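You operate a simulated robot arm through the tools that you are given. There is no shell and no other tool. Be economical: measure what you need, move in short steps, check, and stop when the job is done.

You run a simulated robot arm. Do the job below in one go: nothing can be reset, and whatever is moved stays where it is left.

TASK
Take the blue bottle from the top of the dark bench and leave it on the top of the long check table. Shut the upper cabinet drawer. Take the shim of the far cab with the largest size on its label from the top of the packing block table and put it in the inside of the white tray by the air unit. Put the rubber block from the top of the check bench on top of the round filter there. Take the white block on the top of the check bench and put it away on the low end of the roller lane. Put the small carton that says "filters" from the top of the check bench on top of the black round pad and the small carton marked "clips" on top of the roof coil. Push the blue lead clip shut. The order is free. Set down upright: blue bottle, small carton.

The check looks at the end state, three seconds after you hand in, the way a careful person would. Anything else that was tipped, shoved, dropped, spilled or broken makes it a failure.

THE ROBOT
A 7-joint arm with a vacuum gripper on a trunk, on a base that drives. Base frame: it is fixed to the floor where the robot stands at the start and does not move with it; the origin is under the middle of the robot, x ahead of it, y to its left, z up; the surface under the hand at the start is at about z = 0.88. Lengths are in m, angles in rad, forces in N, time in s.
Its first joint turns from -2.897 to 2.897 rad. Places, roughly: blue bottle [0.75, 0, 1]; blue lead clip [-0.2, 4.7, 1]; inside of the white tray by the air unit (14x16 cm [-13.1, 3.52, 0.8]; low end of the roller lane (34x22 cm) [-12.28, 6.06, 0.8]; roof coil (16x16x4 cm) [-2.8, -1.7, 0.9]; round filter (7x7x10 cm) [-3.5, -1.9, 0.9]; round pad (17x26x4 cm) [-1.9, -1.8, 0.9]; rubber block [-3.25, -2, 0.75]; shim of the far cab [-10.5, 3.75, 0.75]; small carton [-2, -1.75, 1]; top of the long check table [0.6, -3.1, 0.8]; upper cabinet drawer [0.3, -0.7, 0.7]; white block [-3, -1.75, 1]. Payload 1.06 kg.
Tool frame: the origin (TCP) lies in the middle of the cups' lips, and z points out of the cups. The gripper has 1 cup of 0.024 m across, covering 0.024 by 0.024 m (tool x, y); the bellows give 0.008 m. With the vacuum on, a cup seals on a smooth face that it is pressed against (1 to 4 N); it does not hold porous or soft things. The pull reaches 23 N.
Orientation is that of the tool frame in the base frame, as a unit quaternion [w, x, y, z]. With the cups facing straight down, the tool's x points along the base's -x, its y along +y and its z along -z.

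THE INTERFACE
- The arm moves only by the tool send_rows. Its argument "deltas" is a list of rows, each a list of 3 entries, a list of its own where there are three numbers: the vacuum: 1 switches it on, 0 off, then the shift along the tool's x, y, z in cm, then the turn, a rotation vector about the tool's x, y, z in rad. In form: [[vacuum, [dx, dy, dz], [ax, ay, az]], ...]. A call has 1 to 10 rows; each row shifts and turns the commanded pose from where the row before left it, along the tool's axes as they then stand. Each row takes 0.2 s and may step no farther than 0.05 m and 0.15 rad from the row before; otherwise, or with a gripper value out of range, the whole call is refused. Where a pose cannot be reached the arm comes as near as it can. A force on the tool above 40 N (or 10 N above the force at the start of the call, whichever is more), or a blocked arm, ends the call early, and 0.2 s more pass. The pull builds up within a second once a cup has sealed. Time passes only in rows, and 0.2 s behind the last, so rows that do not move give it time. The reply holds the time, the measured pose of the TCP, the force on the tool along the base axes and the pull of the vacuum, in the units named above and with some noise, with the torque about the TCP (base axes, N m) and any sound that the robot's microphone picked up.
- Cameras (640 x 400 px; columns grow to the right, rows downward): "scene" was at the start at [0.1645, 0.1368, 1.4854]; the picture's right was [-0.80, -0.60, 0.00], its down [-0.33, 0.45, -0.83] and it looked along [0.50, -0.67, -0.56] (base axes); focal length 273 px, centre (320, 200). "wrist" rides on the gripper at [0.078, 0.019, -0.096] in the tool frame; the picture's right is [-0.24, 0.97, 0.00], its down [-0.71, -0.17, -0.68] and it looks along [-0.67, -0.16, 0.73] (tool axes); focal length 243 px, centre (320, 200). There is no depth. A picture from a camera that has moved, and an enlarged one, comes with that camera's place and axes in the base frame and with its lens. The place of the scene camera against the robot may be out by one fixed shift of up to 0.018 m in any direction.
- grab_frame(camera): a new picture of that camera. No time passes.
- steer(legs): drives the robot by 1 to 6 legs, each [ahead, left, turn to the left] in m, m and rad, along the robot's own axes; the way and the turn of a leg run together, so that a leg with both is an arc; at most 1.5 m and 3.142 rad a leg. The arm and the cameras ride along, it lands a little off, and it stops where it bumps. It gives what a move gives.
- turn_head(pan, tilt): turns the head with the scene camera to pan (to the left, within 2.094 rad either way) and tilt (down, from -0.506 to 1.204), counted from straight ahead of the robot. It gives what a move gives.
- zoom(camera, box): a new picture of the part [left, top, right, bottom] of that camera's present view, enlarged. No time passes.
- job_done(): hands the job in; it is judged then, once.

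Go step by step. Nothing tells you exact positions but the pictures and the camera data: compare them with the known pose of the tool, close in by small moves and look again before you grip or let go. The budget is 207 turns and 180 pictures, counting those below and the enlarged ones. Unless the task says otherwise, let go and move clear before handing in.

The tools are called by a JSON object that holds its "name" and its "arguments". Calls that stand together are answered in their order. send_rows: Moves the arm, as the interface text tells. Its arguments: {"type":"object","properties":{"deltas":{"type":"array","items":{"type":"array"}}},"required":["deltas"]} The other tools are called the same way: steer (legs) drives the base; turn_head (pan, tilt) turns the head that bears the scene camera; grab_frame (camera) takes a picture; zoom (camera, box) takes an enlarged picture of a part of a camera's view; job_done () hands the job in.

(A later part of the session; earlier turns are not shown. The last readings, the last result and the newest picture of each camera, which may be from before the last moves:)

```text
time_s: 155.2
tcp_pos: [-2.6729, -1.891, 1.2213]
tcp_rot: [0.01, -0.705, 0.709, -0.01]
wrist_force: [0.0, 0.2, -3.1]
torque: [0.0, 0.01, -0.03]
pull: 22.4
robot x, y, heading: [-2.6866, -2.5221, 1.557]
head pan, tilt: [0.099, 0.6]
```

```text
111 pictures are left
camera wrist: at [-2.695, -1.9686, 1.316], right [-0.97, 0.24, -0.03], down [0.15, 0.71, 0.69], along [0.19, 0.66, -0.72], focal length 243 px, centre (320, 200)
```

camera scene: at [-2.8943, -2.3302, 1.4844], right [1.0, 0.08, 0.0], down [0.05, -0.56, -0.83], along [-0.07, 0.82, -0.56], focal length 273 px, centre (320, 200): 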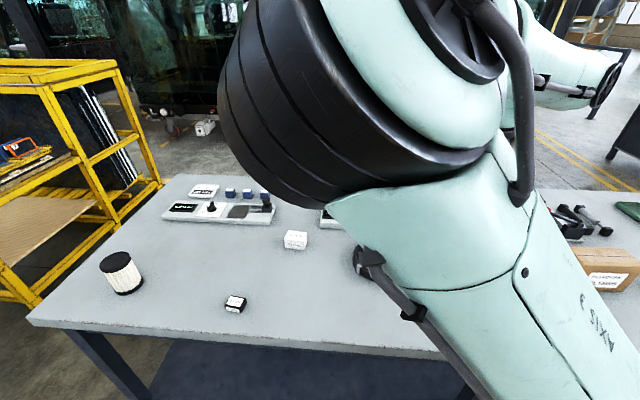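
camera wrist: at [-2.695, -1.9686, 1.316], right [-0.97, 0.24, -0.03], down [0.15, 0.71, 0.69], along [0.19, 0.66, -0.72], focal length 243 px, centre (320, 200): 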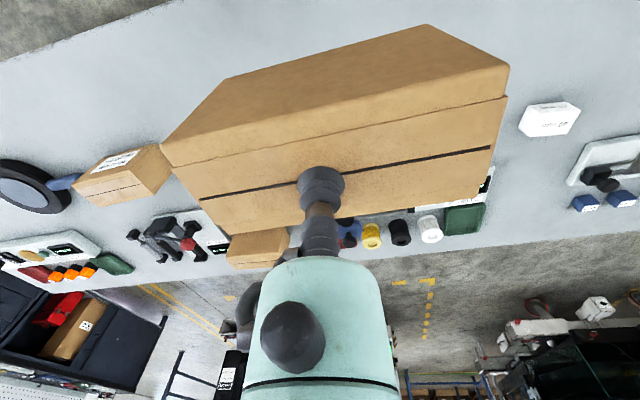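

The coil is hidden by the arm. I shift the base right so that the scene camera sees the coil, and will reach left.

{"name": "steer", "arguments": {"legs": [[0, -0.33, 0.01]]}}

{"name": "turn_head", "arguments": {"pan": 0.35, "tilt": 0.65}}

{"name": "grab_frame", "arguments": {"camera": "scene"}}

{"name": "grab_frame", "arguments": {"camera": "wrist"}}

```text
time_s: 157.3
tcp_pos: [-2.3623, -1.8926, 1.2223]
tcp_rot: [-0.01, 0.711, -0.703, 0.01]
wrist_force: [0.2, 0.2, -3.0]
torque: [0.03, -0.02, -0.03]
pull: 22.5
robot x, y, heading: [-2.3656, -2.5264, 1.571]
head pan, tilt: [0.099, 0.6]
```

```text
time_s: 158.1
tcp_pos: [-2.3615, -1.8916, 1.2215]
tcp_rot: [-0.01, 0.711, -0.703, 0.011]
wrist_force: [-0.3, -0.4, -3.2]
torque: [0.02, 0.0, 0.01]
pull: 23.0
robot x, y, heading: [-2.3677, -2.5224, 1.571]
head pan, tilt: [0.351, 0.649]
```

```text
110 pictures are left
camera scene: at [-2.5969, -2.343, 1.4801], right [0.94, 0.34, 0.0], down [0.21, -0.57, -0.8], along [-0.27, 0.75, -0.6], focal length 273 px, centre (320, 200)
```

scene: 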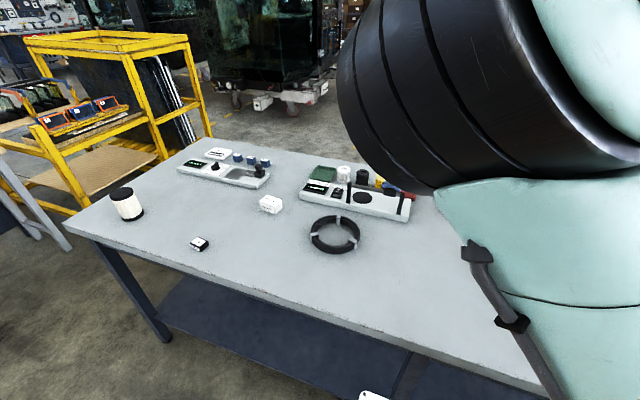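

```text
109 pictures are left
camera wrist: at [-2.3832, -1.9714, 1.316], right [-0.97, 0.22, -0.03], down [0.14, 0.71, 0.69], along [0.17, 0.67, -0.72], focal length 243 px, centre (320, 200)
```

wrist: 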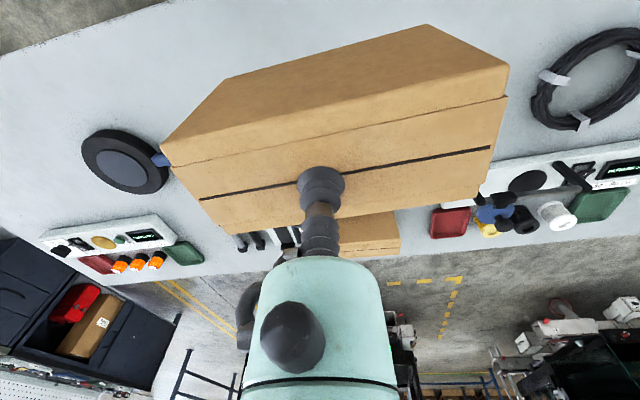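

Coil centre ≈(-2.754,-1.765). I carry the carton over it at height.

{"name": "send_rows", "arguments": {"deltas": [[1, [-1.41, 4.2, 0], [0, 0, 0]], [1, [-1.41, 4.2, 0], [0, 0, 0]], [1, [-1.41, 4.2, 0], [0, 0, 0]], [1, [-1.41, 4.2, 0], [0, 0, 0]], [1, [-1.41, 4.2, 0], [0, 0, 0]], [1, [-1.41, 4.2, 0], [0, 0, 0]], [1, [-1.41, 4.2, 0], [0, 0, 0]], [1, [-1.41, 4.2, 0], [0, 0, 0]], [1, [-1.41, 4.2, 0], [0, 0, 0]], [1, [0, 0, 4], [0, 0, 0]]]}}

{"name": "grab_frame", "arguments": {"camera": "scene"}}

{"name": "grab_frame", "arguments": {"camera": "wrist"}}

```text
time_s: 160.3
tcp_pos: [-2.7391, -1.7707, 1.1672]
tcp_rot: [-0.011, 0.711, -0.703, 0.011]
wrist_force: [-0.4, -1.0, -2.7]
torque: [0.02, 0.01, 0.01]
pull: 22.8
robot x, y, heading: [-2.3669, -2.5218, 1.573]
head pan, tilt: [0.351, 0.649]
```

```text
108 pictures are left
camera scene: at [-2.5967, -2.3433, 1.4802], right [0.94, 0.34, 0.0], down [0.21, -0.57, -0.8], along [-0.27, 0.75, -0.6], focal length 273 px, centre (320, 200)
```

scene: 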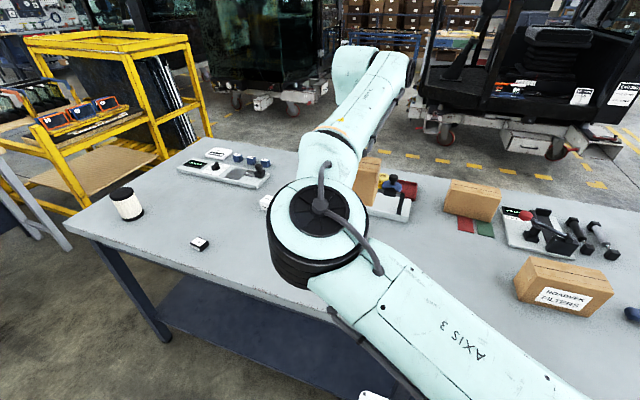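

```text
107 pictures are left
camera wrist: at [-2.76, -1.8497, 1.2622], right [-0.97, 0.22, -0.03], down [0.14, 0.71, 0.69], along [0.17, 0.67, -0.72], focal length 243 px, centre (320, 200)
```

wrist: 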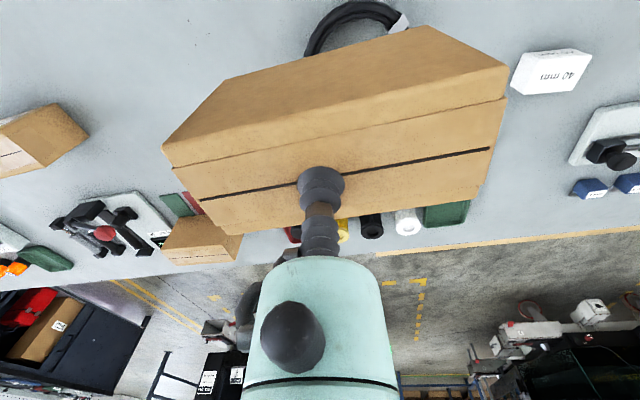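

Refined coil centre ≈(-2.765,-1.748). Adjust and lower.

{"name": "send_rows", "arguments": {"deltas": [[1, [-2.3, 1.2, 0], [0, 0, 0]], [1, [0, 0, 4], [0, 0, 0]], [1, [0, 0, 4], [0, 0, 0]], [1, [0, 0, 4], [0, 0, 0]], [1, [0, 0, 2], [0, 0, 0]], [1, [0, 0, 0], [0, 0, 0]]]}}

{"name": "grab_frame", "arguments": {"camera": "scene"}}

{"name": "grab_frame", "arguments": {"camera": "wrist"}}

```text
time_s: 161.7
tcp_pos: [-2.7501, -1.7458, 1.0289]
tcp_rot: [-0.011, 0.712, -0.703, 0.009]
wrist_force: [0.6, -0.7, -3.6]
torque: [0.03, 0.0, 0.0]
pull: 23.1
robot x, y, heading: [-2.3695, -2.5227, 1.569]
head pan, tilt: [0.351, 0.649]
```

```text
106 pictures are left
camera scene: at [-2.597, -2.343, 1.4801], right [0.94, 0.34, 0.0], down [0.21, -0.57, -0.8], along [-0.27, 0.75, -0.6], focal length 273 px, centre (320, 200)
```

scene: 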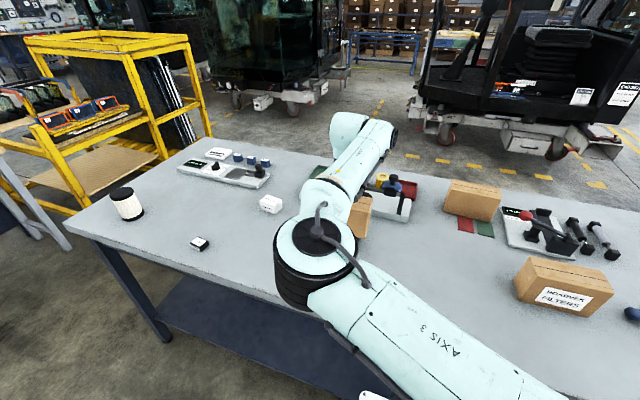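

```text
105 pictures are left
camera wrist: at [-2.7709, -1.8236, 1.1231], right [-0.97, 0.22, -0.03], down [0.14, 0.71, 0.69], along [0.17, 0.67, -0.72], focal length 243 px, centre (320, 200)
```

wrist: 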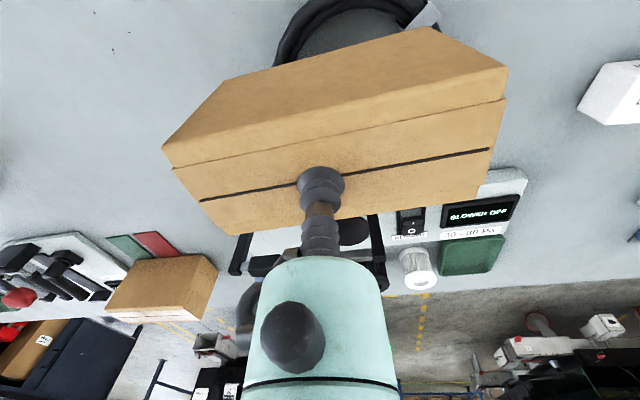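

{"name": "send_rows", "arguments": {"deltas": [[1, [-1.0, 1.0, 1.0], [0, 0, 0]], [1, [0, 0, 0.6], [0, 0, 0]], [1, [0, 0, 0.4], [0, 0, 0]], [1, [0, 0, 0], [0, 0, 0]]]}}

```text
time_s: 162.7
tcp_pos: [-2.7523, -1.7393, 1.0089]
tcp_rot: [-0.01, 0.712, -0.702, 0.011]
wrist_force: [0.2, 0.1, -3.3]
torque: [0.01, -0.03, 0.01]
pull: 23.3
out of reach, approached as far as the arm can: row 1
robot x, y, heading: [-2.3691, -2.5208, 1.567]
head pan, tilt: [0.351, 0.649]
```

{"name": "send_rows", "arguments": {"deltas": [[1, [0, 0, 0.4], [0, 0, 0]], [1, [0, 0, 0.3], [0, 0, 0]], [1, [0, 0, 0], [0, 0, 0]]]}}

```text
time_s: 163.5
tcp_pos: [-2.753, -1.7388, 1.0014]
tcp_rot: [-0.01, 0.712, -0.702, 0.01]
wrist_force: [-0.3, 0.1, -3.0]
torque: [0.02, -0.01, -0.04]
pull: 23.0
robot x, y, heading: [-2.3681, -2.5236, 1.568]
head pan, tilt: [0.351, 0.649]
```

{"name": "send_rows", "arguments": {"deltas": [[1, [0, 0, 0.3], [0, 0, 0]], [1, [0, 0, 0], [0, 0, 0]]]}}

{"name": "grab_frame", "arguments": {"camera": "wrist"}}

```text
time_s: 164.1
tcp_pos: [-2.752, -1.7389, 0.997]
tcp_rot: [-0.011, 0.712, -0.702, 0.011]
wrist_force: [0.1, 0.9, -3.2]
torque: [0.01, 0.02, -0.02]
pull: 22.9
robot x, y, heading: [-2.3685, -2.5225, 1.571]
head pan, tilt: [0.351, 0.649]
```

```text
104 pictures are left
camera wrist: at [-2.7742, -1.818, 1.0931], right [-0.97, 0.22, -0.03], down [0.14, 0.71, 0.69], along [0.17, 0.67, -0.72], focal length 243 px, centre (320, 200)
```

wrist: 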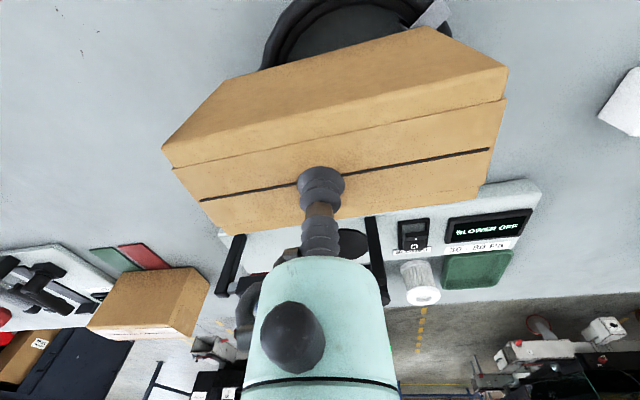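

{"name": "send_rows", "arguments": {"deltas": [[1, [0, 0, 0.3], [0, 0, 0]], [1, [0, 0, 0.3], [0, 0, 0]], [1, [0, 0, 0], [0, 0, 0]]]}}

```text
time_s: 164.9
tcp_pos: [-2.7501, -1.74, 0.9943]
tcp_rot: [-0.012, 0.711, -0.703, 0.01]
wrist_force: [3.9, 6.4, 16.6]
torque: [-0.03, 0.13, -0.02]
pull: 22.7
robot x, y, heading: [-2.3704, -2.519, 1.57]
head pan, tilt: [0.351, 0.649]
```

Carton rests on the coil. Relieve, release, lift off.

{"name": "send_rows", "arguments": {"deltas": [[1, [0, 0, -0.3], [0, 0, 0]], [0, [0, 0, 0], [0, 0, 0]], [0, [0, 0, 0], [0, 0, 0]], [0, [0, 0, 0], [0, 0, 0]], [0, [0, 0, 0], [0, 0, 0]], [0, [0, 0, 0], [0, 0, 0]]]}}

{"name": "send_rows", "arguments": {"deltas": [[0, [0, 0, -0.5], [0, 0, 0]], [0, [0, 0, -2], [0, 0, 0]], [0, [0, 0, -4], [0, 0, 0]], [0, [0, 0, -4], [0, 0, 0]], [0, [0, 0, -4], [0, 0, 0]], [0, [0, 0, -4], [0, 0, 0]]]}}

{"name": "grab_frame", "arguments": {"camera": "wrist"}}

```text
time_s: 166.3
tcp_pos: [-2.752, -1.7402, 0.9971]
tcp_rot: [-0.01, 0.712, -0.702, 0.011]
wrist_force: [0.0, 0.6, -0.8]
torque: [0.0, -0.02, 0.01]
pull: 0.1
robot x, y, heading: [-2.3714, -2.524, 1.573]
head pan, tilt: [0.351, 0.649]
```

```text
time_s: 167.7
tcp_pos: [-2.7551, -1.7597, 1.1684]
tcp_rot: [-0.011, 0.713, -0.701, 0.01]
wrist_force: [0.9, 0.1, -0.2]
torque: [0.02, 0.0, -0.03]
pull: 0.0
out of reach, approached as far as the arm can: row 4, 5, 6
robot x, y, heading: [-2.3637, -2.5197, 1.57]
head pan, tilt: [0.351, 0.649]
```

```text
103 pictures are left
camera wrist: at [-2.7769, -1.8381, 1.2636], right [-0.98, 0.22, -0.03], down [0.14, 0.71, 0.69], along [0.17, 0.67, -0.72], focal length 243 px, centre (320, 200)
```

wrist: 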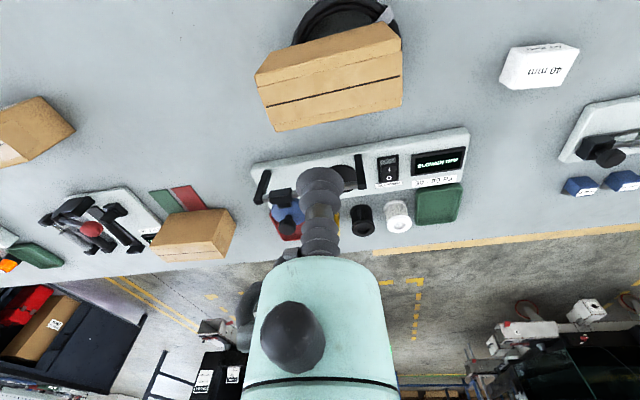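

The carton is on the coil. I swing over toward the FILTERS carton and inspect.

{"name": "send_rows", "arguments": {"deltas": [[0, [0, -4.9, 0], [0, 0, 0]], [0, [0, -4.9, 0], [0, 0, 0]], [0, [0, -4.9, 0], [0, 0, 0]], [0, [0, -4.9, 0], [0, 0, 0]], [0, [0, -4.9, 0], [0, 0, 0]], [0, [0, -4.9, 0], [0, 0, 0]], [0, [0, -4.9, 0], [0, 0, 0]], [0, [0, -4.9, 0], [0, 0, 0]], [0, [0, -4.9, 0], [0, 0, 0]], [0, [0, -4.9, 0], [0, 0, 0]]]}}

{"name": "zoom", "arguments": {"camera": "scene", "box": [220, 150, 460, 300]}}

{"name": "grab_frame", "arguments": {"camera": "wrist"}}

```text
time_s: 169.9
tcp_pos: [-2.2667, -1.7524, 1.1791]
tcp_rot: [-0.011, 0.713, -0.701, 0.011]
wrist_force: [-0.5, 0.2, -0.5]
torque: [0.01, 0.0, 0.0]
pull: 0.0
robot x, y, heading: [-2.3648, -2.521, 1.57]
head pan, tilt: [0.351, 0.649]
```

```text
2.67 times, centred on (340, 225) of scene
camera zoom: at [-2.5976, -2.3435, 1.4801], right [0.94, 0.35, 0.0], down [0.21, -0.57, -0.8], along [-0.27, 0.75, -0.6], focal length 729 px, centre (267, 133)
```

zoom: 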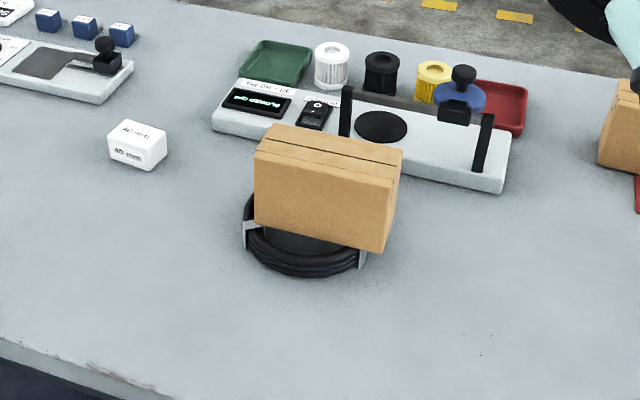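

```text
101 pictures are left
camera wrist: at [-2.2894, -1.8316, 1.2739], right [-0.97, 0.22, -0.03], down [0.14, 0.71, 0.69], along [0.17, 0.67, -0.72], focal length 243 px, centre (320, 200)
```

wrist: 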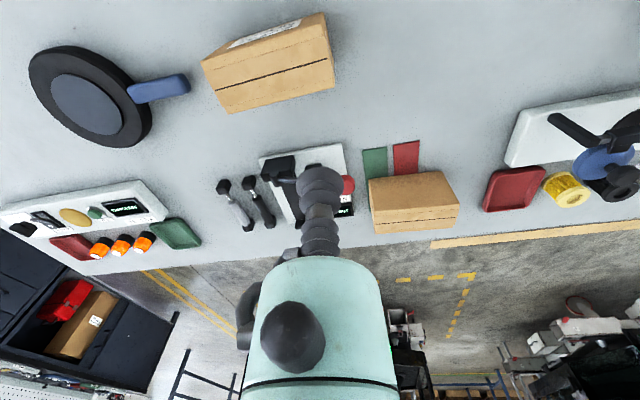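

Carton rests level on the coil. Now the FILTERS carton; zoom for its top-face geometry.

{"name": "zoom", "arguments": {"camera": "wrist", "box": [20, 0, 360, 150]}}

```text
1.88 times, centred on (190, 75) of wrist
camera zoom: at [-2.2894, -1.8316, 1.2739], right [-0.97, 0.22, -0.03], down [0.14, 0.71, 0.69], along [0.17, 0.67, -0.72], focal length 457 px, centre (565, 435)
```

zoom: 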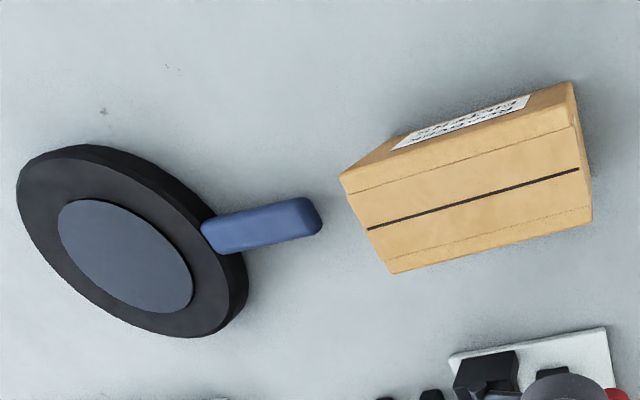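

FILTERS carton centre ≈(-2.202,-1.756), axis-aligned. Move over and down with vacuum.

{"name": "send_rows", "arguments": {"deltas": [[0, [0.3, -3.2, 0], [0, 0, 0]], [0, [0, -3.2, 0], [0, 0, 0]], [0, [0, 0, 4.5], [0, 0, 0]], [0, [0, 0, 4.5], [0, 0, 0]], [0, [0, 0, 4.5], [0, 0, 0]], [0, [0, 0, 4], [0, 0, 0]], [1, [0, 0, 2], [0, 0, 0]], [1, [0, 0, 0], [0, 0, 0]]]}}

{"name": "grab_frame", "arguments": {"camera": "wrist"}}

```text
time_s: 171.7
tcp_pos: [-2.1947, -1.7535, 0.9887]
tcp_rot: [-0.01, 0.712, -0.703, 0.011]
wrist_force: [0.6, 0.2, -0.2]
torque: [-0.01, -0.01, -0.03]
pull: 0.0
robot x, y, heading: [-2.3639, -2.523, 1.57]
head pan, tilt: [0.351, 0.649]
```

```text
99 pictures are left
camera wrist: at [-2.2171, -1.8329, 1.0829], right [-0.97, 0.22, -0.03], down [0.14, 0.71, 0.69], along [0.17, 0.67, -0.72], focal length 243 px, centre (320, 200)
```

wrist: 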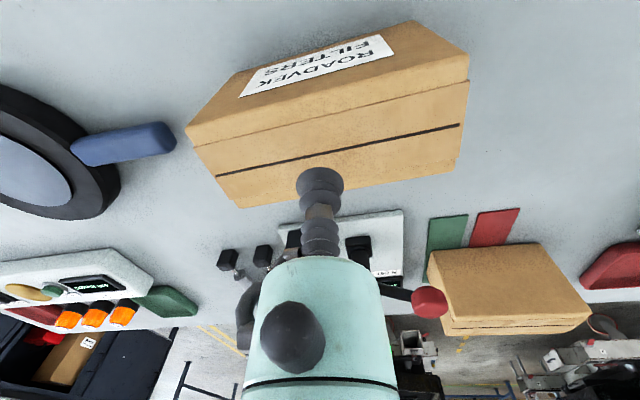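

{"name": "send_rows", "arguments": {"deltas": [[1, [0.3, 1.1, 1], [0, 0, 0]], [1, [0, 0, 1], [0, 0, 0]], [1, [0, 0, 0.5], [0, 0, 0]], [1, [0, 0, 0.4], [0, 0, 0]], [1, [0, 0, 0], [0, 0, 0]], [1, [0, 0, 0], [0, 0, 0]]]}}

```text
time_s: 173.1
tcp_pos: [-2.2046, -1.7569, 0.9603]
tcp_rot: [-0.011, 0.712, -0.702, 0.012]
wrist_force: [-1.5, 1.2, 7.5]
torque: [0.01, 0.08, -0.02]
pull: 22.6
robot x, y, heading: [-2.3665, -2.5207, 1.572]
head pan, tilt: [0.351, 0.649]
```

Sealed. Before moving, I look at the pad with the scene camera.

{"name": "send_rows", "arguments": {"deltas": [[1, [0, 0, -1], [0, 0, 0]], [1, [0, 0, -3], [0, 0, 0]], [1, [0, 0, -4], [0, 0, 0]], [1, [0, 0, -4], [0, 0, 0]], [1, [0, 0, -4], [0, 0, 0]], [1, [0, 0, 0], [0, 0, 0]]]}}

{"name": "turn_head", "arguments": {"pan": -0.7, "tilt": 0.65}}

{"name": "grab_frame", "arguments": {"camera": "scene"}}

{"name": "grab_frame", "arguments": {"camera": "wrist"}}

```text
time_s: 174.5
tcp_pos: [-2.2089, -1.7588, 1.1209]
tcp_rot: [-0.011, 0.712, -0.702, 0.01]
wrist_force: [-0.3, -0.1, -4.0]
torque: [0.0, 0.02, 0.01]
pull: 22.5
robot x, y, heading: [-2.3669, -2.5234, 1.572]
head pan, tilt: [0.351, 0.649]
```

```text
time_s: 175.8
tcp_pos: [-2.209, -1.7576, 1.1203]
tcp_rot: [-0.01, 0.711, -0.703, 0.01]
wrist_force: [0.0, -0.2, -3.2]
torque: [0.03, 0.0, -0.01]
pull: 22.7
robot x, y, heading: [-2.3666, -2.5233, 1.571]
head pan, tilt: [-0.7, 0.649]
```

```text
98 pictures are left
camera scene: at [-2.5112, -2.358, 1.4801], right [0.77, -0.64, 0.0], down [-0.39, -0.46, -0.8], along [0.51, 0.61, -0.6], focal length 273 px, centre (320, 200)
```

scene: 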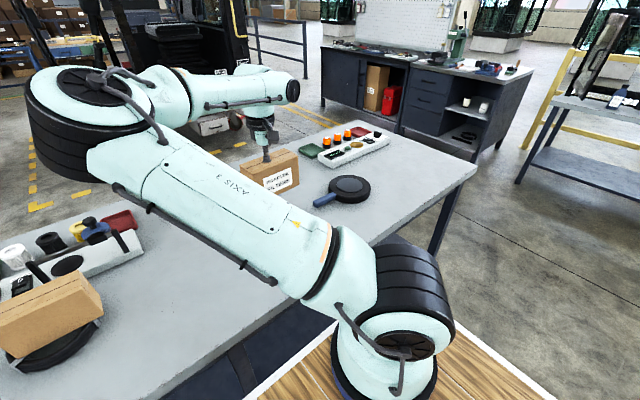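

```text
97 pictures are left
camera wrist: at [-2.2307, -1.8363, 1.215], right [-0.97, 0.22, -0.03], down [0.14, 0.71, 0.69], along [0.17, 0.67, -0.72], focal length 243 px, centre (320, 200)
```

wrist: 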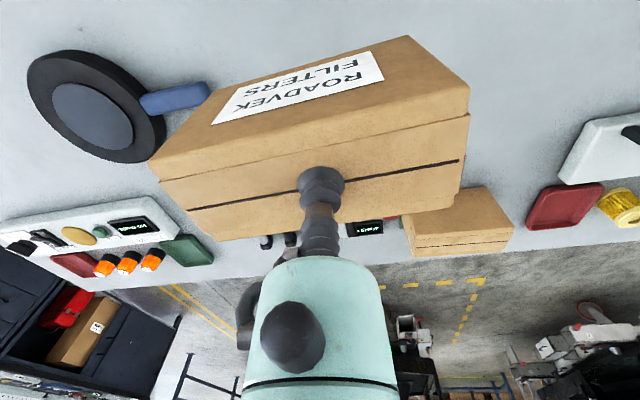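

Pad centre ≈(-1.88,-1.765). Carry the carton over it.

{"name": "send_rows", "arguments": {"deltas": [[1, [0.1, -4.7, 0], [0, 0, 0]], [1, [0.1, -4.7, 0], [0, 0, 0]], [1, [0.1, -4.7, 0], [0, 0, 0]], [1, [0.1, -4.7, 0], [0, 0, 0]], [1, [0.1, -4.7, 0], [0, 0, 0]], [1, [0.1, -4.7, 0], [0, 0, 0]], [1, [0.1, -4.7, 0], [0, 0, 0]], [1, [0, 0, 0], [0, 0, 0]]]}}

{"name": "grab_frame", "arguments": {"camera": "scene"}}

{"name": "grab_frame", "arguments": {"camera": "wrist"}}

```text
time_s: 177.6
tcp_pos: [-2.0115, -1.7578, 1.1288]
tcp_rot: [-0.011, 0.712, -0.702, 0.01]
wrist_force: [0.1, 0.2, -3.9]
torque: [0.02, 0.04, 0.01]
pull: 22.7
out of reach, approached as far as the arm can: row 5, 6, 7
robot x, y, heading: [-2.3703, -2.5236, 1.572]
head pan, tilt: [-0.7, 0.649]
```

```text
96 pictures are left
camera scene: at [-2.5111, -2.3581, 1.4801], right [0.77, -0.64, 0.0], down [-0.39, -0.46, -0.8], along [0.51, 0.61, -0.6], focal length 273 px, centre (320, 200)
```

scene: 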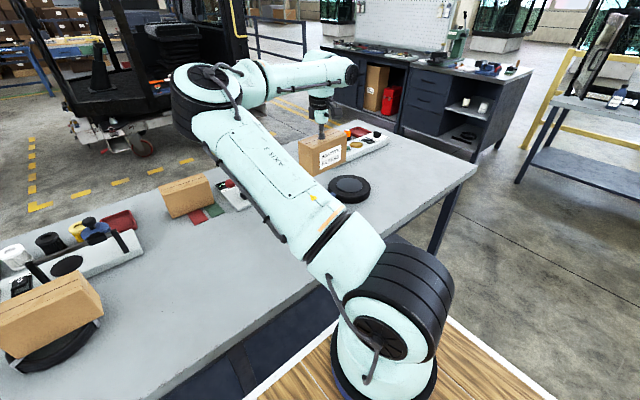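

```text
95 pictures are left
camera wrist: at [-2.034, -1.8358, 1.2237], right [-0.97, 0.22, -0.03], down [0.14, 0.71, 0.69], along [0.17, 0.67, -0.72], focal length 243 px, centre (320, 200)
```

wrist: 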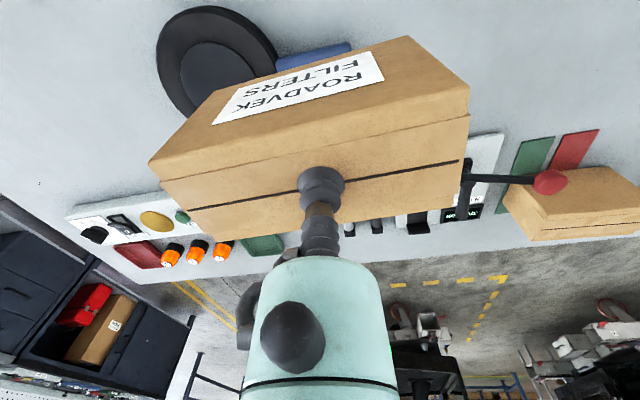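

Reach is limited; I strafe the base 0.22 m right.

{"name": "steer", "arguments": {"legs": [[0, -0.2, 0]]}}

{"name": "grab_frame", "arguments": {"camera": "wrist"}}

```text
time_s: 179.2
tcp_pos: [-1.8068, -1.7592, 1.1293]
tcp_rot: [-0.01, 0.711, -0.703, 0.01]
wrist_force: [-0.2, -0.1, -3.5]
torque: [0.05, 0.02, -0.01]
pull: 22.6
robot x, y, heading: [-2.1637, -2.5257, 1.564]
head pan, tilt: [-0.7, 0.649]
```

```text
94 pictures are left
camera wrist: at [-1.8296, -1.8364, 1.2237], right [-0.97, 0.22, -0.03], down [0.14, 0.71, 0.69], along [0.18, 0.67, -0.72], focal length 243 px, centre (320, 200)
```

wrist: 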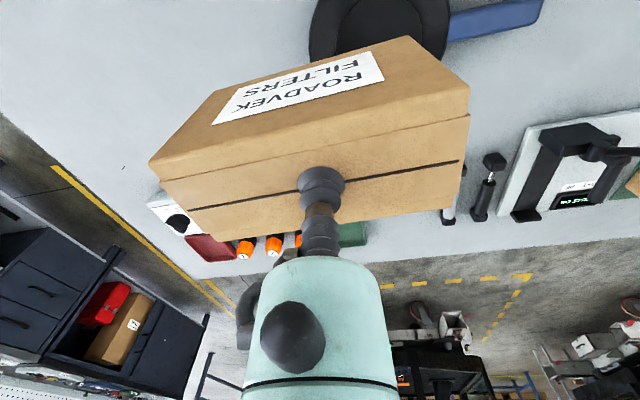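

Shift to the pad centre and lower.

{"name": "send_rows", "arguments": {"deltas": [[1, [0.4, 3.3, 0], [0, 0, 0]], [1, [0.3, 3.2, 0], [0, 0, 0]], [1, [0, 0, 4], [0, 0, 0]], [1, [0, 0, 4], [0, 0, 0]], [1, [0, 0, 3], [0, 0, 0]], [1, [0, 0, 0.5], [0, 0, 0]], [1, [0, 0, 0], [0, 0, 0]]]}}

{"name": "zoom", "arguments": {"camera": "scene", "box": [200, 100, 440, 250]}}

```text
time_s: 180.8
tcp_pos: [-1.8676, -1.7666, 1.0116]
tcp_rot: [-0.011, 0.711, -0.703, 0.011]
wrist_force: [0.9, 0.6, -2.7]
torque: [-0.02, 0.04, -0.04]
pull: 22.6
robot x, y, heading: [-2.1645, -2.5219, 1.568]
head pan, tilt: [-0.7, 0.649]
```

```text
2.67 times, centred on (320, 175) of scene
camera zoom: at [-2.3076, -2.3578, 1.4801], right [0.76, -0.65, 0.0], down [-0.39, -0.46, -0.8], along [0.51, 0.61, -0.6], focal length 729 px, centre (320, 267)
```

zoom: 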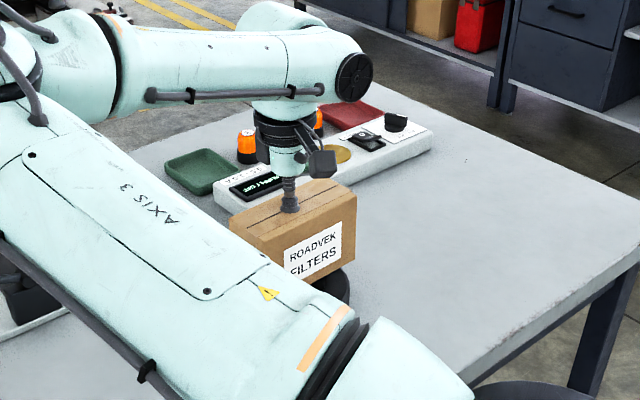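

{"name": "send_rows", "arguments": {"deltas": [[1, [0, 0, 0.4], [0, 0, 0]], [1, [0, 0, 0.4], [0, 0, 0]], [1, [0, 0, 0.2], [0, 0, 0]], [1, [0, 0, 0], [0, 0, 0]]]}}

```text
time_s: 181.8
tcp_pos: [-1.8684, -1.7661, 1.0017]
tcp_rot: [-0.01, 0.711, -0.703, 0.01]
wrist_force: [0.4, -0.3, -2.9]
torque: [-0.03, 0.04, 0.02]
pull: 22.5
robot x, y, heading: [-2.1656, -2.5242, 1.567]
head pan, tilt: [-0.7, 0.649]
```

{"name": "send_rows", "arguments": {"deltas": [[1, [0, 0, 0.3], [0, 0, 0]], [1, [0, 0, 0.2], [0, 0, 0]], [1, [0, 0, 0], [0, 0, 0]]]}}

```text
time_s: 182.6
tcp_pos: [-1.8679, -1.766, 0.9965]
tcp_rot: [-0.01, 0.711, -0.703, 0.01]
wrist_force: [0.1, -0.1, -2.6]
torque: [0.0, 0.03, -0.02]
pull: 22.9
robot x, y, heading: [-2.1679, -2.5251, 1.566]
head pan, tilt: [-0.7, 0.649]
```

{"name": "send_rows", "arguments": {"deltas": [[1, [0, 0, 0.3], [0, 0, 0]], [1, [0, 0, 0.2], [0, 0, 0]], [1, [0, 0, 0], [0, 0, 0]]]}}

```text
time_s: 183.4
tcp_pos: [-1.8669, -1.7655, 0.9921]
tcp_rot: [-0.012, 0.711, -0.703, 0.011]
wrist_force: [-2.2, 3.7, 14.0]
torque: [-0.04, 0.06, -0.01]
pull: 23.3
robot x, y, heading: [-2.1673, -2.5218, 1.572]
head pan, tilt: [-0.7, 0.649]
```

Contact. Release and lift.

{"name": "send_rows", "arguments": {"deltas": [[1, [0, 0, -0.25], [0, 0, 0]], [0, [0, 0, 0], [0, 0, 0]], [0, [0, 0, 0], [0, 0, 0]], [0, [0, 0, 0], [0, 0, 0]], [0, [0, 0, 0], [0, 0, 0]], [0, [0, 0, -0.5], [0, 0, 0]], [0, [0, 0, -2], [0, 0, 0]], [0, [0, 0, -4], [0, 0, 0]], [0, [0, 0, -4], [0, 0, 0]], [0, [0, 0, -4], [0, 0, 0]]]}}

{"name": "grab_frame", "arguments": {"camera": "wrist"}}

```text
time_s: 185.6
tcp_pos: [-1.8708, -1.7634, 1.1385]
tcp_rot: [-0.011, 0.711, -0.703, 0.01]
wrist_force: [0.4, 0.4, 0.5]
torque: [0.0, -0.03, 0.0]
pull: 0.0
robot x, y, heading: [-2.1636, -2.5216, 1.565]
head pan, tilt: [-0.7, 0.649]
```

```text
92 pictures are left
camera wrist: at [-1.8932, -1.8425, 1.2339], right [-0.97, 0.22, -0.03], down [0.14, 0.71, 0.69], along [0.18, 0.67, -0.72], focal length 243 px, centre (320, 200)
```

wrist: 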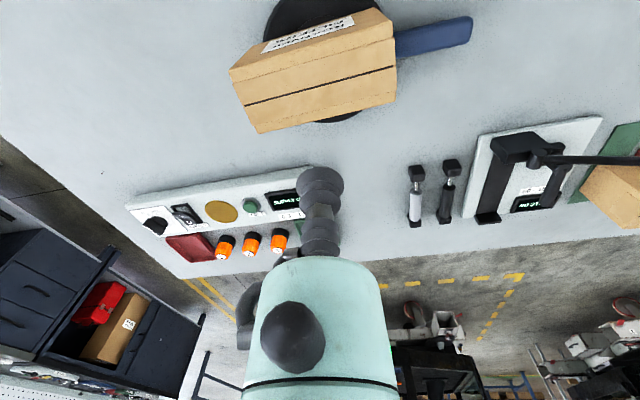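

FILTERS carton is on the pad. Now I pull the arm in a bit and strafe left to the rubber block and filter.

{"name": "send_rows", "arguments": {"deltas": [[0, [2, 2, -4], [0, 0, 0]], [0, [2, 4, -2], [0, 0, 0]], [0, [2, 4, 0], [0, 0, 0]], [0, [2, 4, 0], [0, 0, 0]], [0, [2, 4, 0], [0, 0, 0]], [0, [0, 4, 0], [0, 0, 0]]]}}

{"name": "steer", "arguments": {"legs": [[0, 0.7, 0]]}}

{"name": "turn_head", "arguments": {"pan": 0.3, "tilt": 0.65}}

{"name": "grab_frame", "arguments": {"camera": "scene"}}

{"name": "grab_frame", "arguments": {"camera": "wrist"}}

```text
time_s: 187.0
tcp_pos: [-2.0895, -1.8727, 1.1926]
tcp_rot: [-0.01, 0.711, -0.703, 0.01]
wrist_force: [0.7, -0.9, -0.8]
torque: [0.0, 0.0, -0.06]
pull: 0.1
robot x, y, heading: [-2.1664, -2.5208, 1.568]
head pan, tilt: [-0.7, 0.649]
```

```text
time_s: 190.8
tcp_pos: [-2.782, -1.8737, 1.1923]
tcp_rot: [-0.01, 0.714, -0.7, 0.01]
wrist_force: [0.6, -1.2, -0.3]
torque: [0.02, -0.03, -0.01]
pull: 0.0
robot x, y, heading: [-2.8497, -2.5223, 1.577]
head pan, tilt: [-0.7, 0.649]
```

```text
time_s: 192.1
tcp_pos: [-2.7815, -1.8736, 1.1927]
tcp_rot: [-0.011, 0.714, -0.7, 0.01]
wrist_force: [-1.1, -0.2, 0.2]
torque: [-0.01, -0.01, 0.01]
pull: 0.1
robot x, y, heading: [-2.8501, -2.5282, 1.577]
head pan, tilt: [0.3, 0.649]
```

```text
91 pictures are left
camera scene: at [-3.0769, -2.3447, 1.4801], right [0.95, 0.3, 0.0], down [0.18, -0.58, -0.8], along [-0.24, 0.76, -0.6], focal length 273 px, centre (320, 200)
```

scene: 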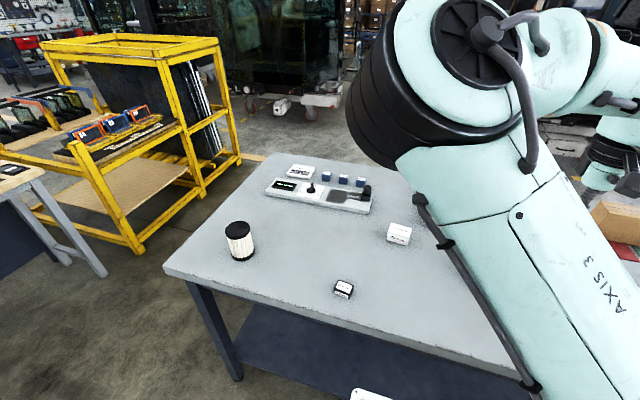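

```text
90 pictures are left
camera wrist: at [-2.8029, -1.952, 1.2873], right [-0.98, 0.22, -0.03], down [0.14, 0.71, 0.69], along [0.17, 0.67, -0.72], focal length 243 px, centre (320, 200)
```

wrist: 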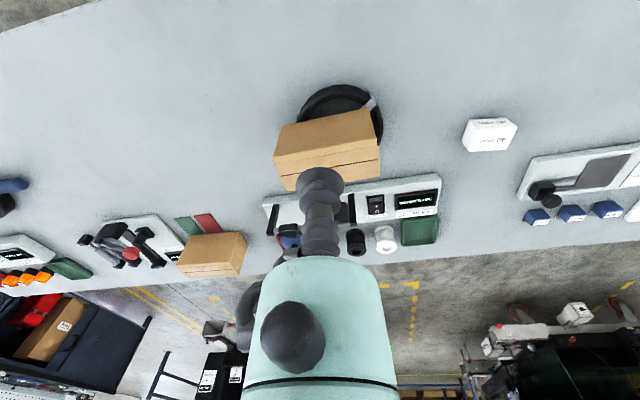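

{"name": "zoom", "arguments": {"camera": "scene", "box": [210, 210, 430, 310]}}

```text
2.91 times, centred on (320, 260) of scene
camera zoom: at [-3.0769, -2.3447, 1.4801], right [0.95, 0.3, 0.0], down [0.18, -0.58, -0.8], along [-0.24, 0.76, -0.6], focal length 795 px, centre (320, 26)
```

zoom: 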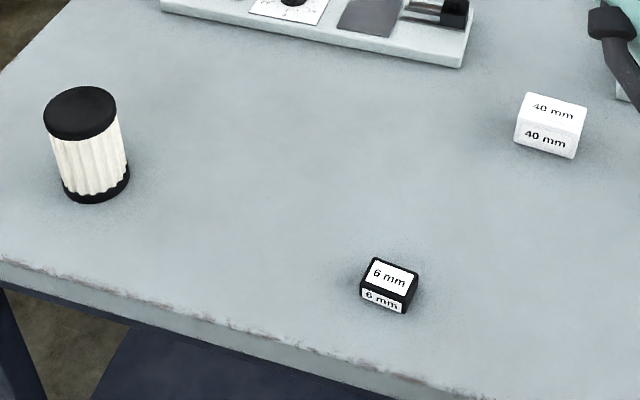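

Rubber block ("6 mm") ≈(-3.146,-1.925), filter top ≈(-3.461,-1.884). Strafe left 0.35 m.

{"name": "steer", "arguments": {"legs": [[0, 0.38, 0]]}}

{"name": "grab_frame", "arguments": {"camera": "wrist"}}

```text
time_s: 194.4
tcp_pos: [-3.1608, -1.8774, 1.1924]
tcp_rot: [-0.011, 0.717, -0.697, 0.01]
wrist_force: [-0.1, -0.4, -0.4]
torque: [-0.02, -0.05, 0.0]
pull: 0.0
robot x, y, heading: [-3.2255, -2.5298, 1.586]
head pan, tilt: [0.3, 0.649]
```

```text
88 pictures are left
camera wrist: at [-3.1813, -1.9559, 1.2873], right [-0.98, 0.21, -0.03], down [0.13, 0.71, 0.69], along [0.16, 0.67, -0.72], focal length 243 px, centre (320, 200)
```

wrist: 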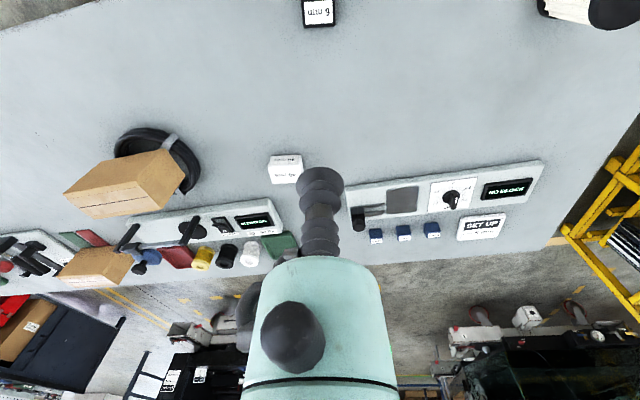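

{"name": "send_rows", "arguments": {"deltas": [[0, [4.2, -0.3, 0], [0, 0, 0]], [0, [0, 0, 4.5], [0, 0, 0]], [0, [0, 0, 4.5], [0, 0, 0]], [0, [0, 0, 4.5], [0, 0, 0]], [0, [0, 0, 4.5], [0, 0, 0]], [0, [0, 0, 4.5], [0, 0, 0]], [0, [0, 0, 0], [0, 0, 0]]]}}

{"name": "grab_frame", "arguments": {"camera": "wrist"}}

{"name": "zoom", "arguments": {"camera": "scene", "box": [210, 210, 550, 400]}}

```text
time_s: 196.0
tcp_pos: [-3.148, -1.9149, 0.9795]
tcp_rot: [-0.009, 0.717, -0.697, 0.012]
wrist_force: [-0.9, 0.5, 0.6]
torque: [-0.01, 0.02, -0.01]
pull: 0.0
out of reach, approached as far as the arm can: row 6
robot x, y, heading: [-3.2237, -2.5283, 1.588]
head pan, tilt: [0.3, 0.649]
```

```text
87 pictures are left
camera wrist: at [-3.168, -1.9928, 1.0743], right [-0.98, 0.21, -0.03], down [0.13, 0.71, 0.69], along [0.16, 0.67, -0.73], focal length 243 px, centre (320, 200)
```

wrist: 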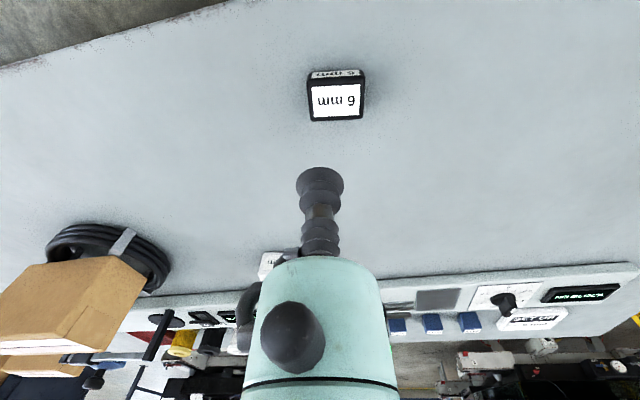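

```text
1.88 times, centred on (380, 305) of scene
camera zoom: at [-3.451, -2.352, 1.4801], right [0.95, 0.31, 0.0], down [0.19, -0.57, -0.8], along [-0.25, 0.76, -0.6], focal length 515 px, centre (207, 2)
```

zoom: 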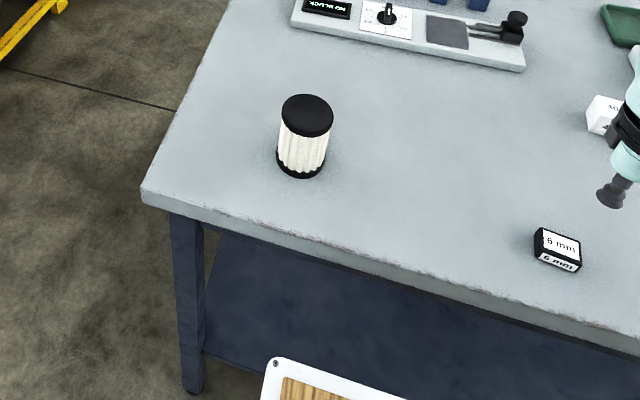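

The arm is folded near its limit; I back the base 0.12 m, then approach again.

{"name": "steer", "arguments": {"legs": [[-0.12, 0, 0]]}}

{"name": "send_rows", "arguments": {"deltas": [[0, [-4, 0.4, 0], [0, 0, 0]], [0, [-4, 0.4, 0], [0, 0, 0]], [0, [-4, 0.3, 0], [0, 0, 0]], [0, [0, 0, 1.5], [0, 0, 0]], [0, [0, 0, 1.5], [0, 0, 0]], [0, [0, 0, 0], [0, 0, 0]]]}}

{"name": "grab_frame", "arguments": {"camera": "wrist"}}

```text
time_s: 197.3
tcp_pos: [-3.1458, -2.033, 0.9795]
tcp_rot: [-0.01, 0.719, -0.695, 0.012]
wrist_force: [0.7, -0.4, 0.1]
torque: [0.0, 0.0, -0.04]
pull: 0.1
robot x, y, heading: [-3.2212, -2.646, 1.594]
head pan, tilt: [0.3, 0.649]
```

```text
time_s: 198.7
tcp_pos: [-3.1601, -1.9135, 0.9461]
tcp_rot: [-0.011, 0.718, -0.695, 0.013]
wrist_force: [-0.4, -0.7, -0.6]
torque: [-0.02, 0.01, 0.02]
pull: 0.0
robot x, y, heading: [-3.2201, -2.6483, 1.594]
head pan, tilt: [0.3, 0.649]
```

```text
85 pictures are left
camera wrist: at [-3.1815, -1.9912, 1.0416], right [-0.98, 0.2, -0.03], down [0.13, 0.72, 0.69], along [0.16, 0.67, -0.73], focal length 243 px, centre (320, 200)
```

wrist: 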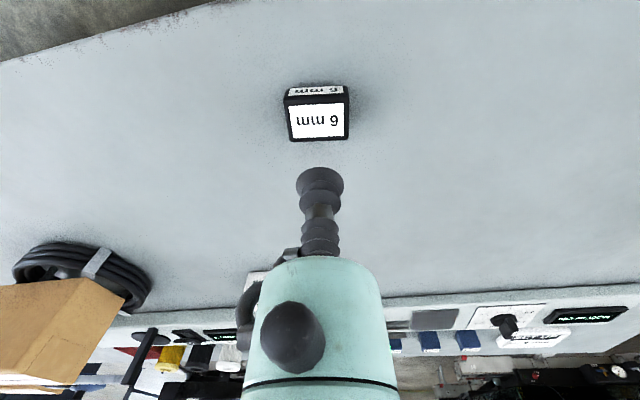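

{"name": "send_rows", "arguments": {"deltas": [[1, [0.6, 0, 2.5], [0, 0, 0]], [1, [0, 0, 2], [0, 0, 0]], [1, [0, 0, 0.5], [0, 0, 0]], [1, [0, 0, 0.5], [0, 0, 0]], [1, [0, 0, 0], [0, 0, 0]]]}}

{"name": "grab_frame", "arguments": {"camera": "wrist"}}

```text
time_s: 199.9
tcp_pos: [-3.1571, -1.9185, 0.8942]
tcp_rot: [-0.01, 0.718, -0.696, 0.013]
wrist_force: [0.5, 0.2, -0.6]
torque: [-0.01, -0.02, -0.03]
pull: 0.0
robot x, y, heading: [-3.2227, -2.6468, 1.595]
head pan, tilt: [0.3, 0.649]
```

```text
84 pictures are left
camera wrist: at [-3.178, -1.9974, 0.9887], right [-0.98, 0.2, -0.03], down [0.13, 0.72, 0.69], along [0.16, 0.67, -0.73], focal length 243 px, centre (320, 200)
```

wrist: 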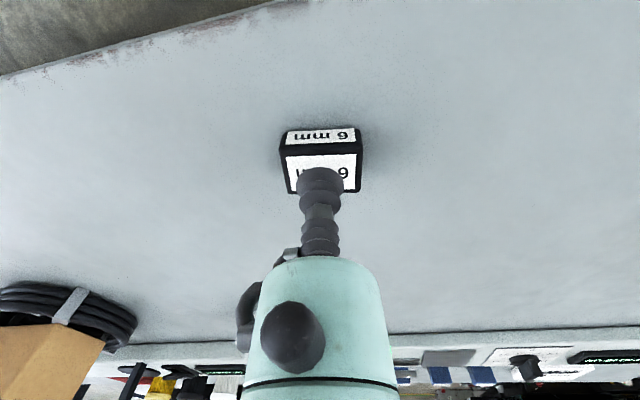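

Aligned over the label. A few more millimetres.

{"name": "send_rows", "arguments": {"deltas": [[1, [0, 0, 0.4], [0, 0, 0]], [1, [0, 0, 0.4], [0, 0, 0]], [1, [0, 0, 0.2], [0, 0, 0]], [1, [0, 0, 0], [0, 0, 0]], [1, [0, 0, 0], [0, 0, 0]]]}}

```text
time_s: 201.1
tcp_pos: [-3.1578, -1.9188, 0.883]
tcp_rot: [-0.009, 0.719, -0.695, 0.013]
wrist_force: [0.5, 0.7, 0.5]
torque: [0.03, -0.03, 0.01]
pull: 22.7
robot x, y, heading: [-3.2221, -2.6438, 1.592]
head pan, tilt: [0.3, 0.649]
```

Sealed. Lift and move toward the filter.

{"name": "send_rows", "arguments": {"deltas": [[1, [0, 0, -1], [0, 0, 0]], [1, [0, 0, -4], [0, 0, 0]], [1, [0, 0, -5], [0, 0, 0]], [1, [0, 0, -5], [0, 0, 0]], [1, [0, 0, -4], [0, 0, 0]], [1, [-0.6, 4.5, 0], [0, 0, 0]], [1, [-0.6, 4.5, 0], [0, 0, 0]], [1, [-0.6, 4.5, 0], [0, 0, 0]], [1, [-0.6, 4.5, 0], [0, 0, 0]], [1, [0, 0, 0], [0, 0, 0]]]}}

{"name": "grab_frame", "arguments": {"camera": "wrist"}}

{"name": "grab_frame", "arguments": {"camera": "scene"}}

```text
time_s: 203.3
tcp_pos: [-3.3434, -1.8996, 1.0664]
tcp_rot: [-0.01, 0.719, -0.695, 0.013]
wrist_force: [0.1, 0.6, -0.6]
torque: [0.03, -0.03, 0.01]
pull: 23.0
robot x, y, heading: [-3.2217, -2.6488, 1.595]
head pan, tilt: [0.3, 0.649]
```

```text
83 pictures are left
camera wrist: at [-3.3646, -1.9765, 1.1622], right [-0.98, 0.2, -0.03], down [0.13, 0.72, 0.69], along [0.16, 0.67, -0.73], focal length 243 px, centre (320, 200)
```

wrist: 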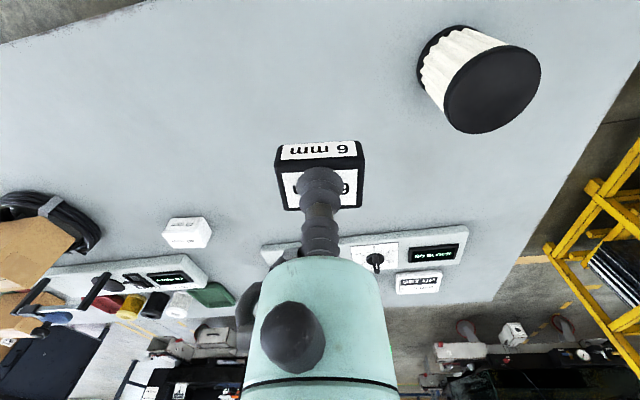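

```text
82 pictures are left
camera scene: at [-3.4492, -2.4713, 1.4801], right [0.95, 0.32, 0.0], down [0.19, -0.57, -0.8], along [-0.25, 0.76, -0.6], focal length 273 px, centre (320, 200)
```

scene: 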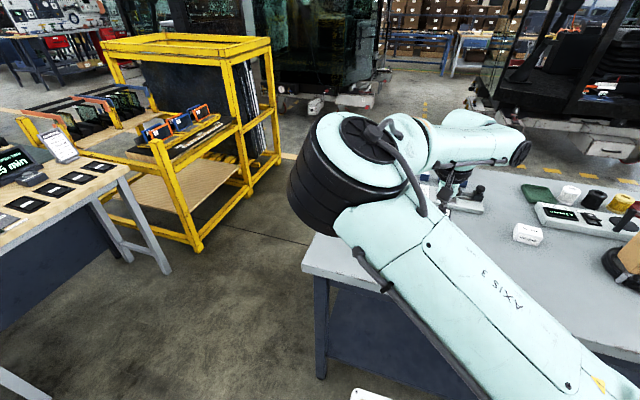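

{"name": "send_rows", "arguments": {"deltas": [[1, [-0.6, 4.3, 0], [0, 0, 0]], [1, [-0.6, 4.3, 0], [0, 0, 0]], [1, [-0.5, 4.2, 0], [0, 0, 0]], [1, [0, 0, 2.5], [0, 0, 0]], [1, [0, 0, 0], [0, 0, 0]]]}}

{"name": "grab_frame", "arguments": {"camera": "wrist"}}

```text
time_s: 204.5
tcp_pos: [-3.4731, -1.8872, 1.0385]
tcp_rot: [-0.01, 0.718, -0.696, 0.012]
wrist_force: [-0.4, 0.1, -1.2]
torque: [0.0, 0.0, 0.0]
pull: 22.5
robot x, y, heading: [-3.2236, -2.6479, 1.594]
head pan, tilt: [0.3, 0.649]
```

```text
81 pictures are left
camera wrist: at [-3.4932, -1.9651, 1.1335], right [-0.98, 0.2, -0.03], down [0.13, 0.72, 0.69], along [0.16, 0.67, -0.73], focal length 243 px, centre (320, 200)
```

wrist: 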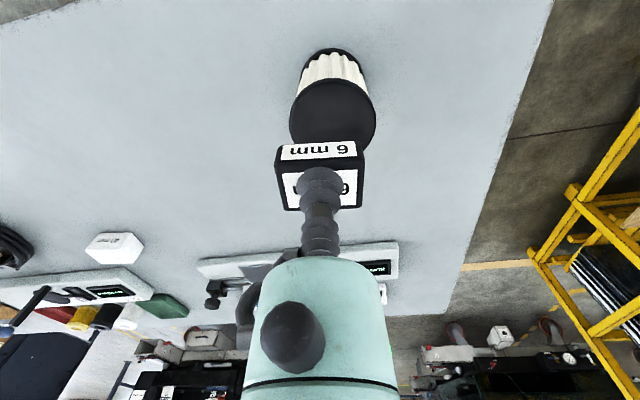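

{"name": "send_rows", "arguments": {"deltas": [[1, [-0.7, 0.9, 1.5], [0, 0, 0]], [1, [0, 0, 1.5], [0, 0, 0]], [1, [0, 0, 1], [0, 0, 0]], [1, [0, 0, 0.5], [0, 0, 0]], [1, [0, 0, 0], [0, 0, 0]]]}}

{"name": "grab_frame", "arguments": {"camera": "wrist"}}

```text
time_s: 205.7
tcp_pos: [-3.4799, -1.879, 0.9925]
tcp_rot: [-0.01, 0.719, -0.695, 0.012]
wrist_force: [-0.2, 0.2, 0.1]
torque: [0.02, 0.01, 0.03]
pull: 23.2
robot x, y, heading: [-3.2238, -2.648, 1.588]
head pan, tilt: [0.3, 0.649]
```

```text
80 pictures are left
camera wrist: at [-3.5004, -1.9585, 1.0876], right [-0.98, 0.2, -0.03], down [0.13, 0.72, 0.69], along [0.16, 0.67, -0.73], focal length 243 px, centre (320, 200)
```

wrist: 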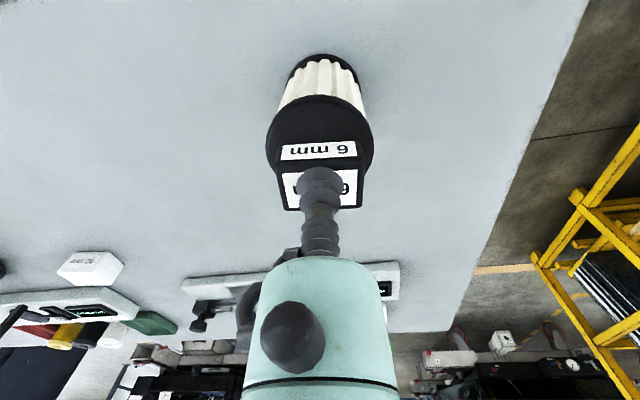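

Well aligned. Lower the last bit.

{"name": "send_rows", "arguments": {"deltas": [[1, [0, 0, 0.4], [0, 0, 0]], [1, [0, 0, 0.4], [0, 0, 0]], [1, [0, 0, 0], [0, 0, 0]]]}}

```text
time_s: 206.5
tcp_pos: [-3.48, -1.8808, 0.9836]
tcp_rot: [-0.01, 0.719, -0.695, 0.012]
wrist_force: [0.3, 0.4, 0.1]
torque: [-0.02, -0.02, 0.02]
pull: 22.3
robot x, y, heading: [-3.221, -2.6434, 1.598]
head pan, tilt: [0.3, 0.649]
```

{"name": "send_rows", "arguments": {"deltas": [[1, [0, 0, 0.3], [0, 0, 0]], [1, [0, 0, 0], [0, 0, 0]]]}}

```text
time_s: 207.1
tcp_pos: [-3.4805, -1.8812, 0.9798]
tcp_rot: [-0.01, 0.719, -0.695, 0.013]
wrist_force: [-0.6, 0.4, -0.2]
torque: [-0.01, 0.03, 0.02]
pull: 23.3
robot x, y, heading: [-3.221, -2.6497, 1.592]
head pan, tilt: [0.3, 0.649]
```

{"name": "send_rows", "arguments": {"deltas": [[1, [0, 0, 0.3], [0, 0, 0]], [1, [0, 0, 0], [0, 0, 0]]]}}

```text
time_s: 207.7
tcp_pos: [-3.4787, -1.8818, 0.979]
tcp_rot: [-0.009, 0.718, -0.696, 0.012]
wrist_force: [1.7, 2.9, 12.1]
torque: [0.09, 0.15, -0.01]
pull: 22.7
robot x, y, heading: [-3.2176, -2.6455, 1.593]
head pan, tilt: [0.3, 0.649]
```

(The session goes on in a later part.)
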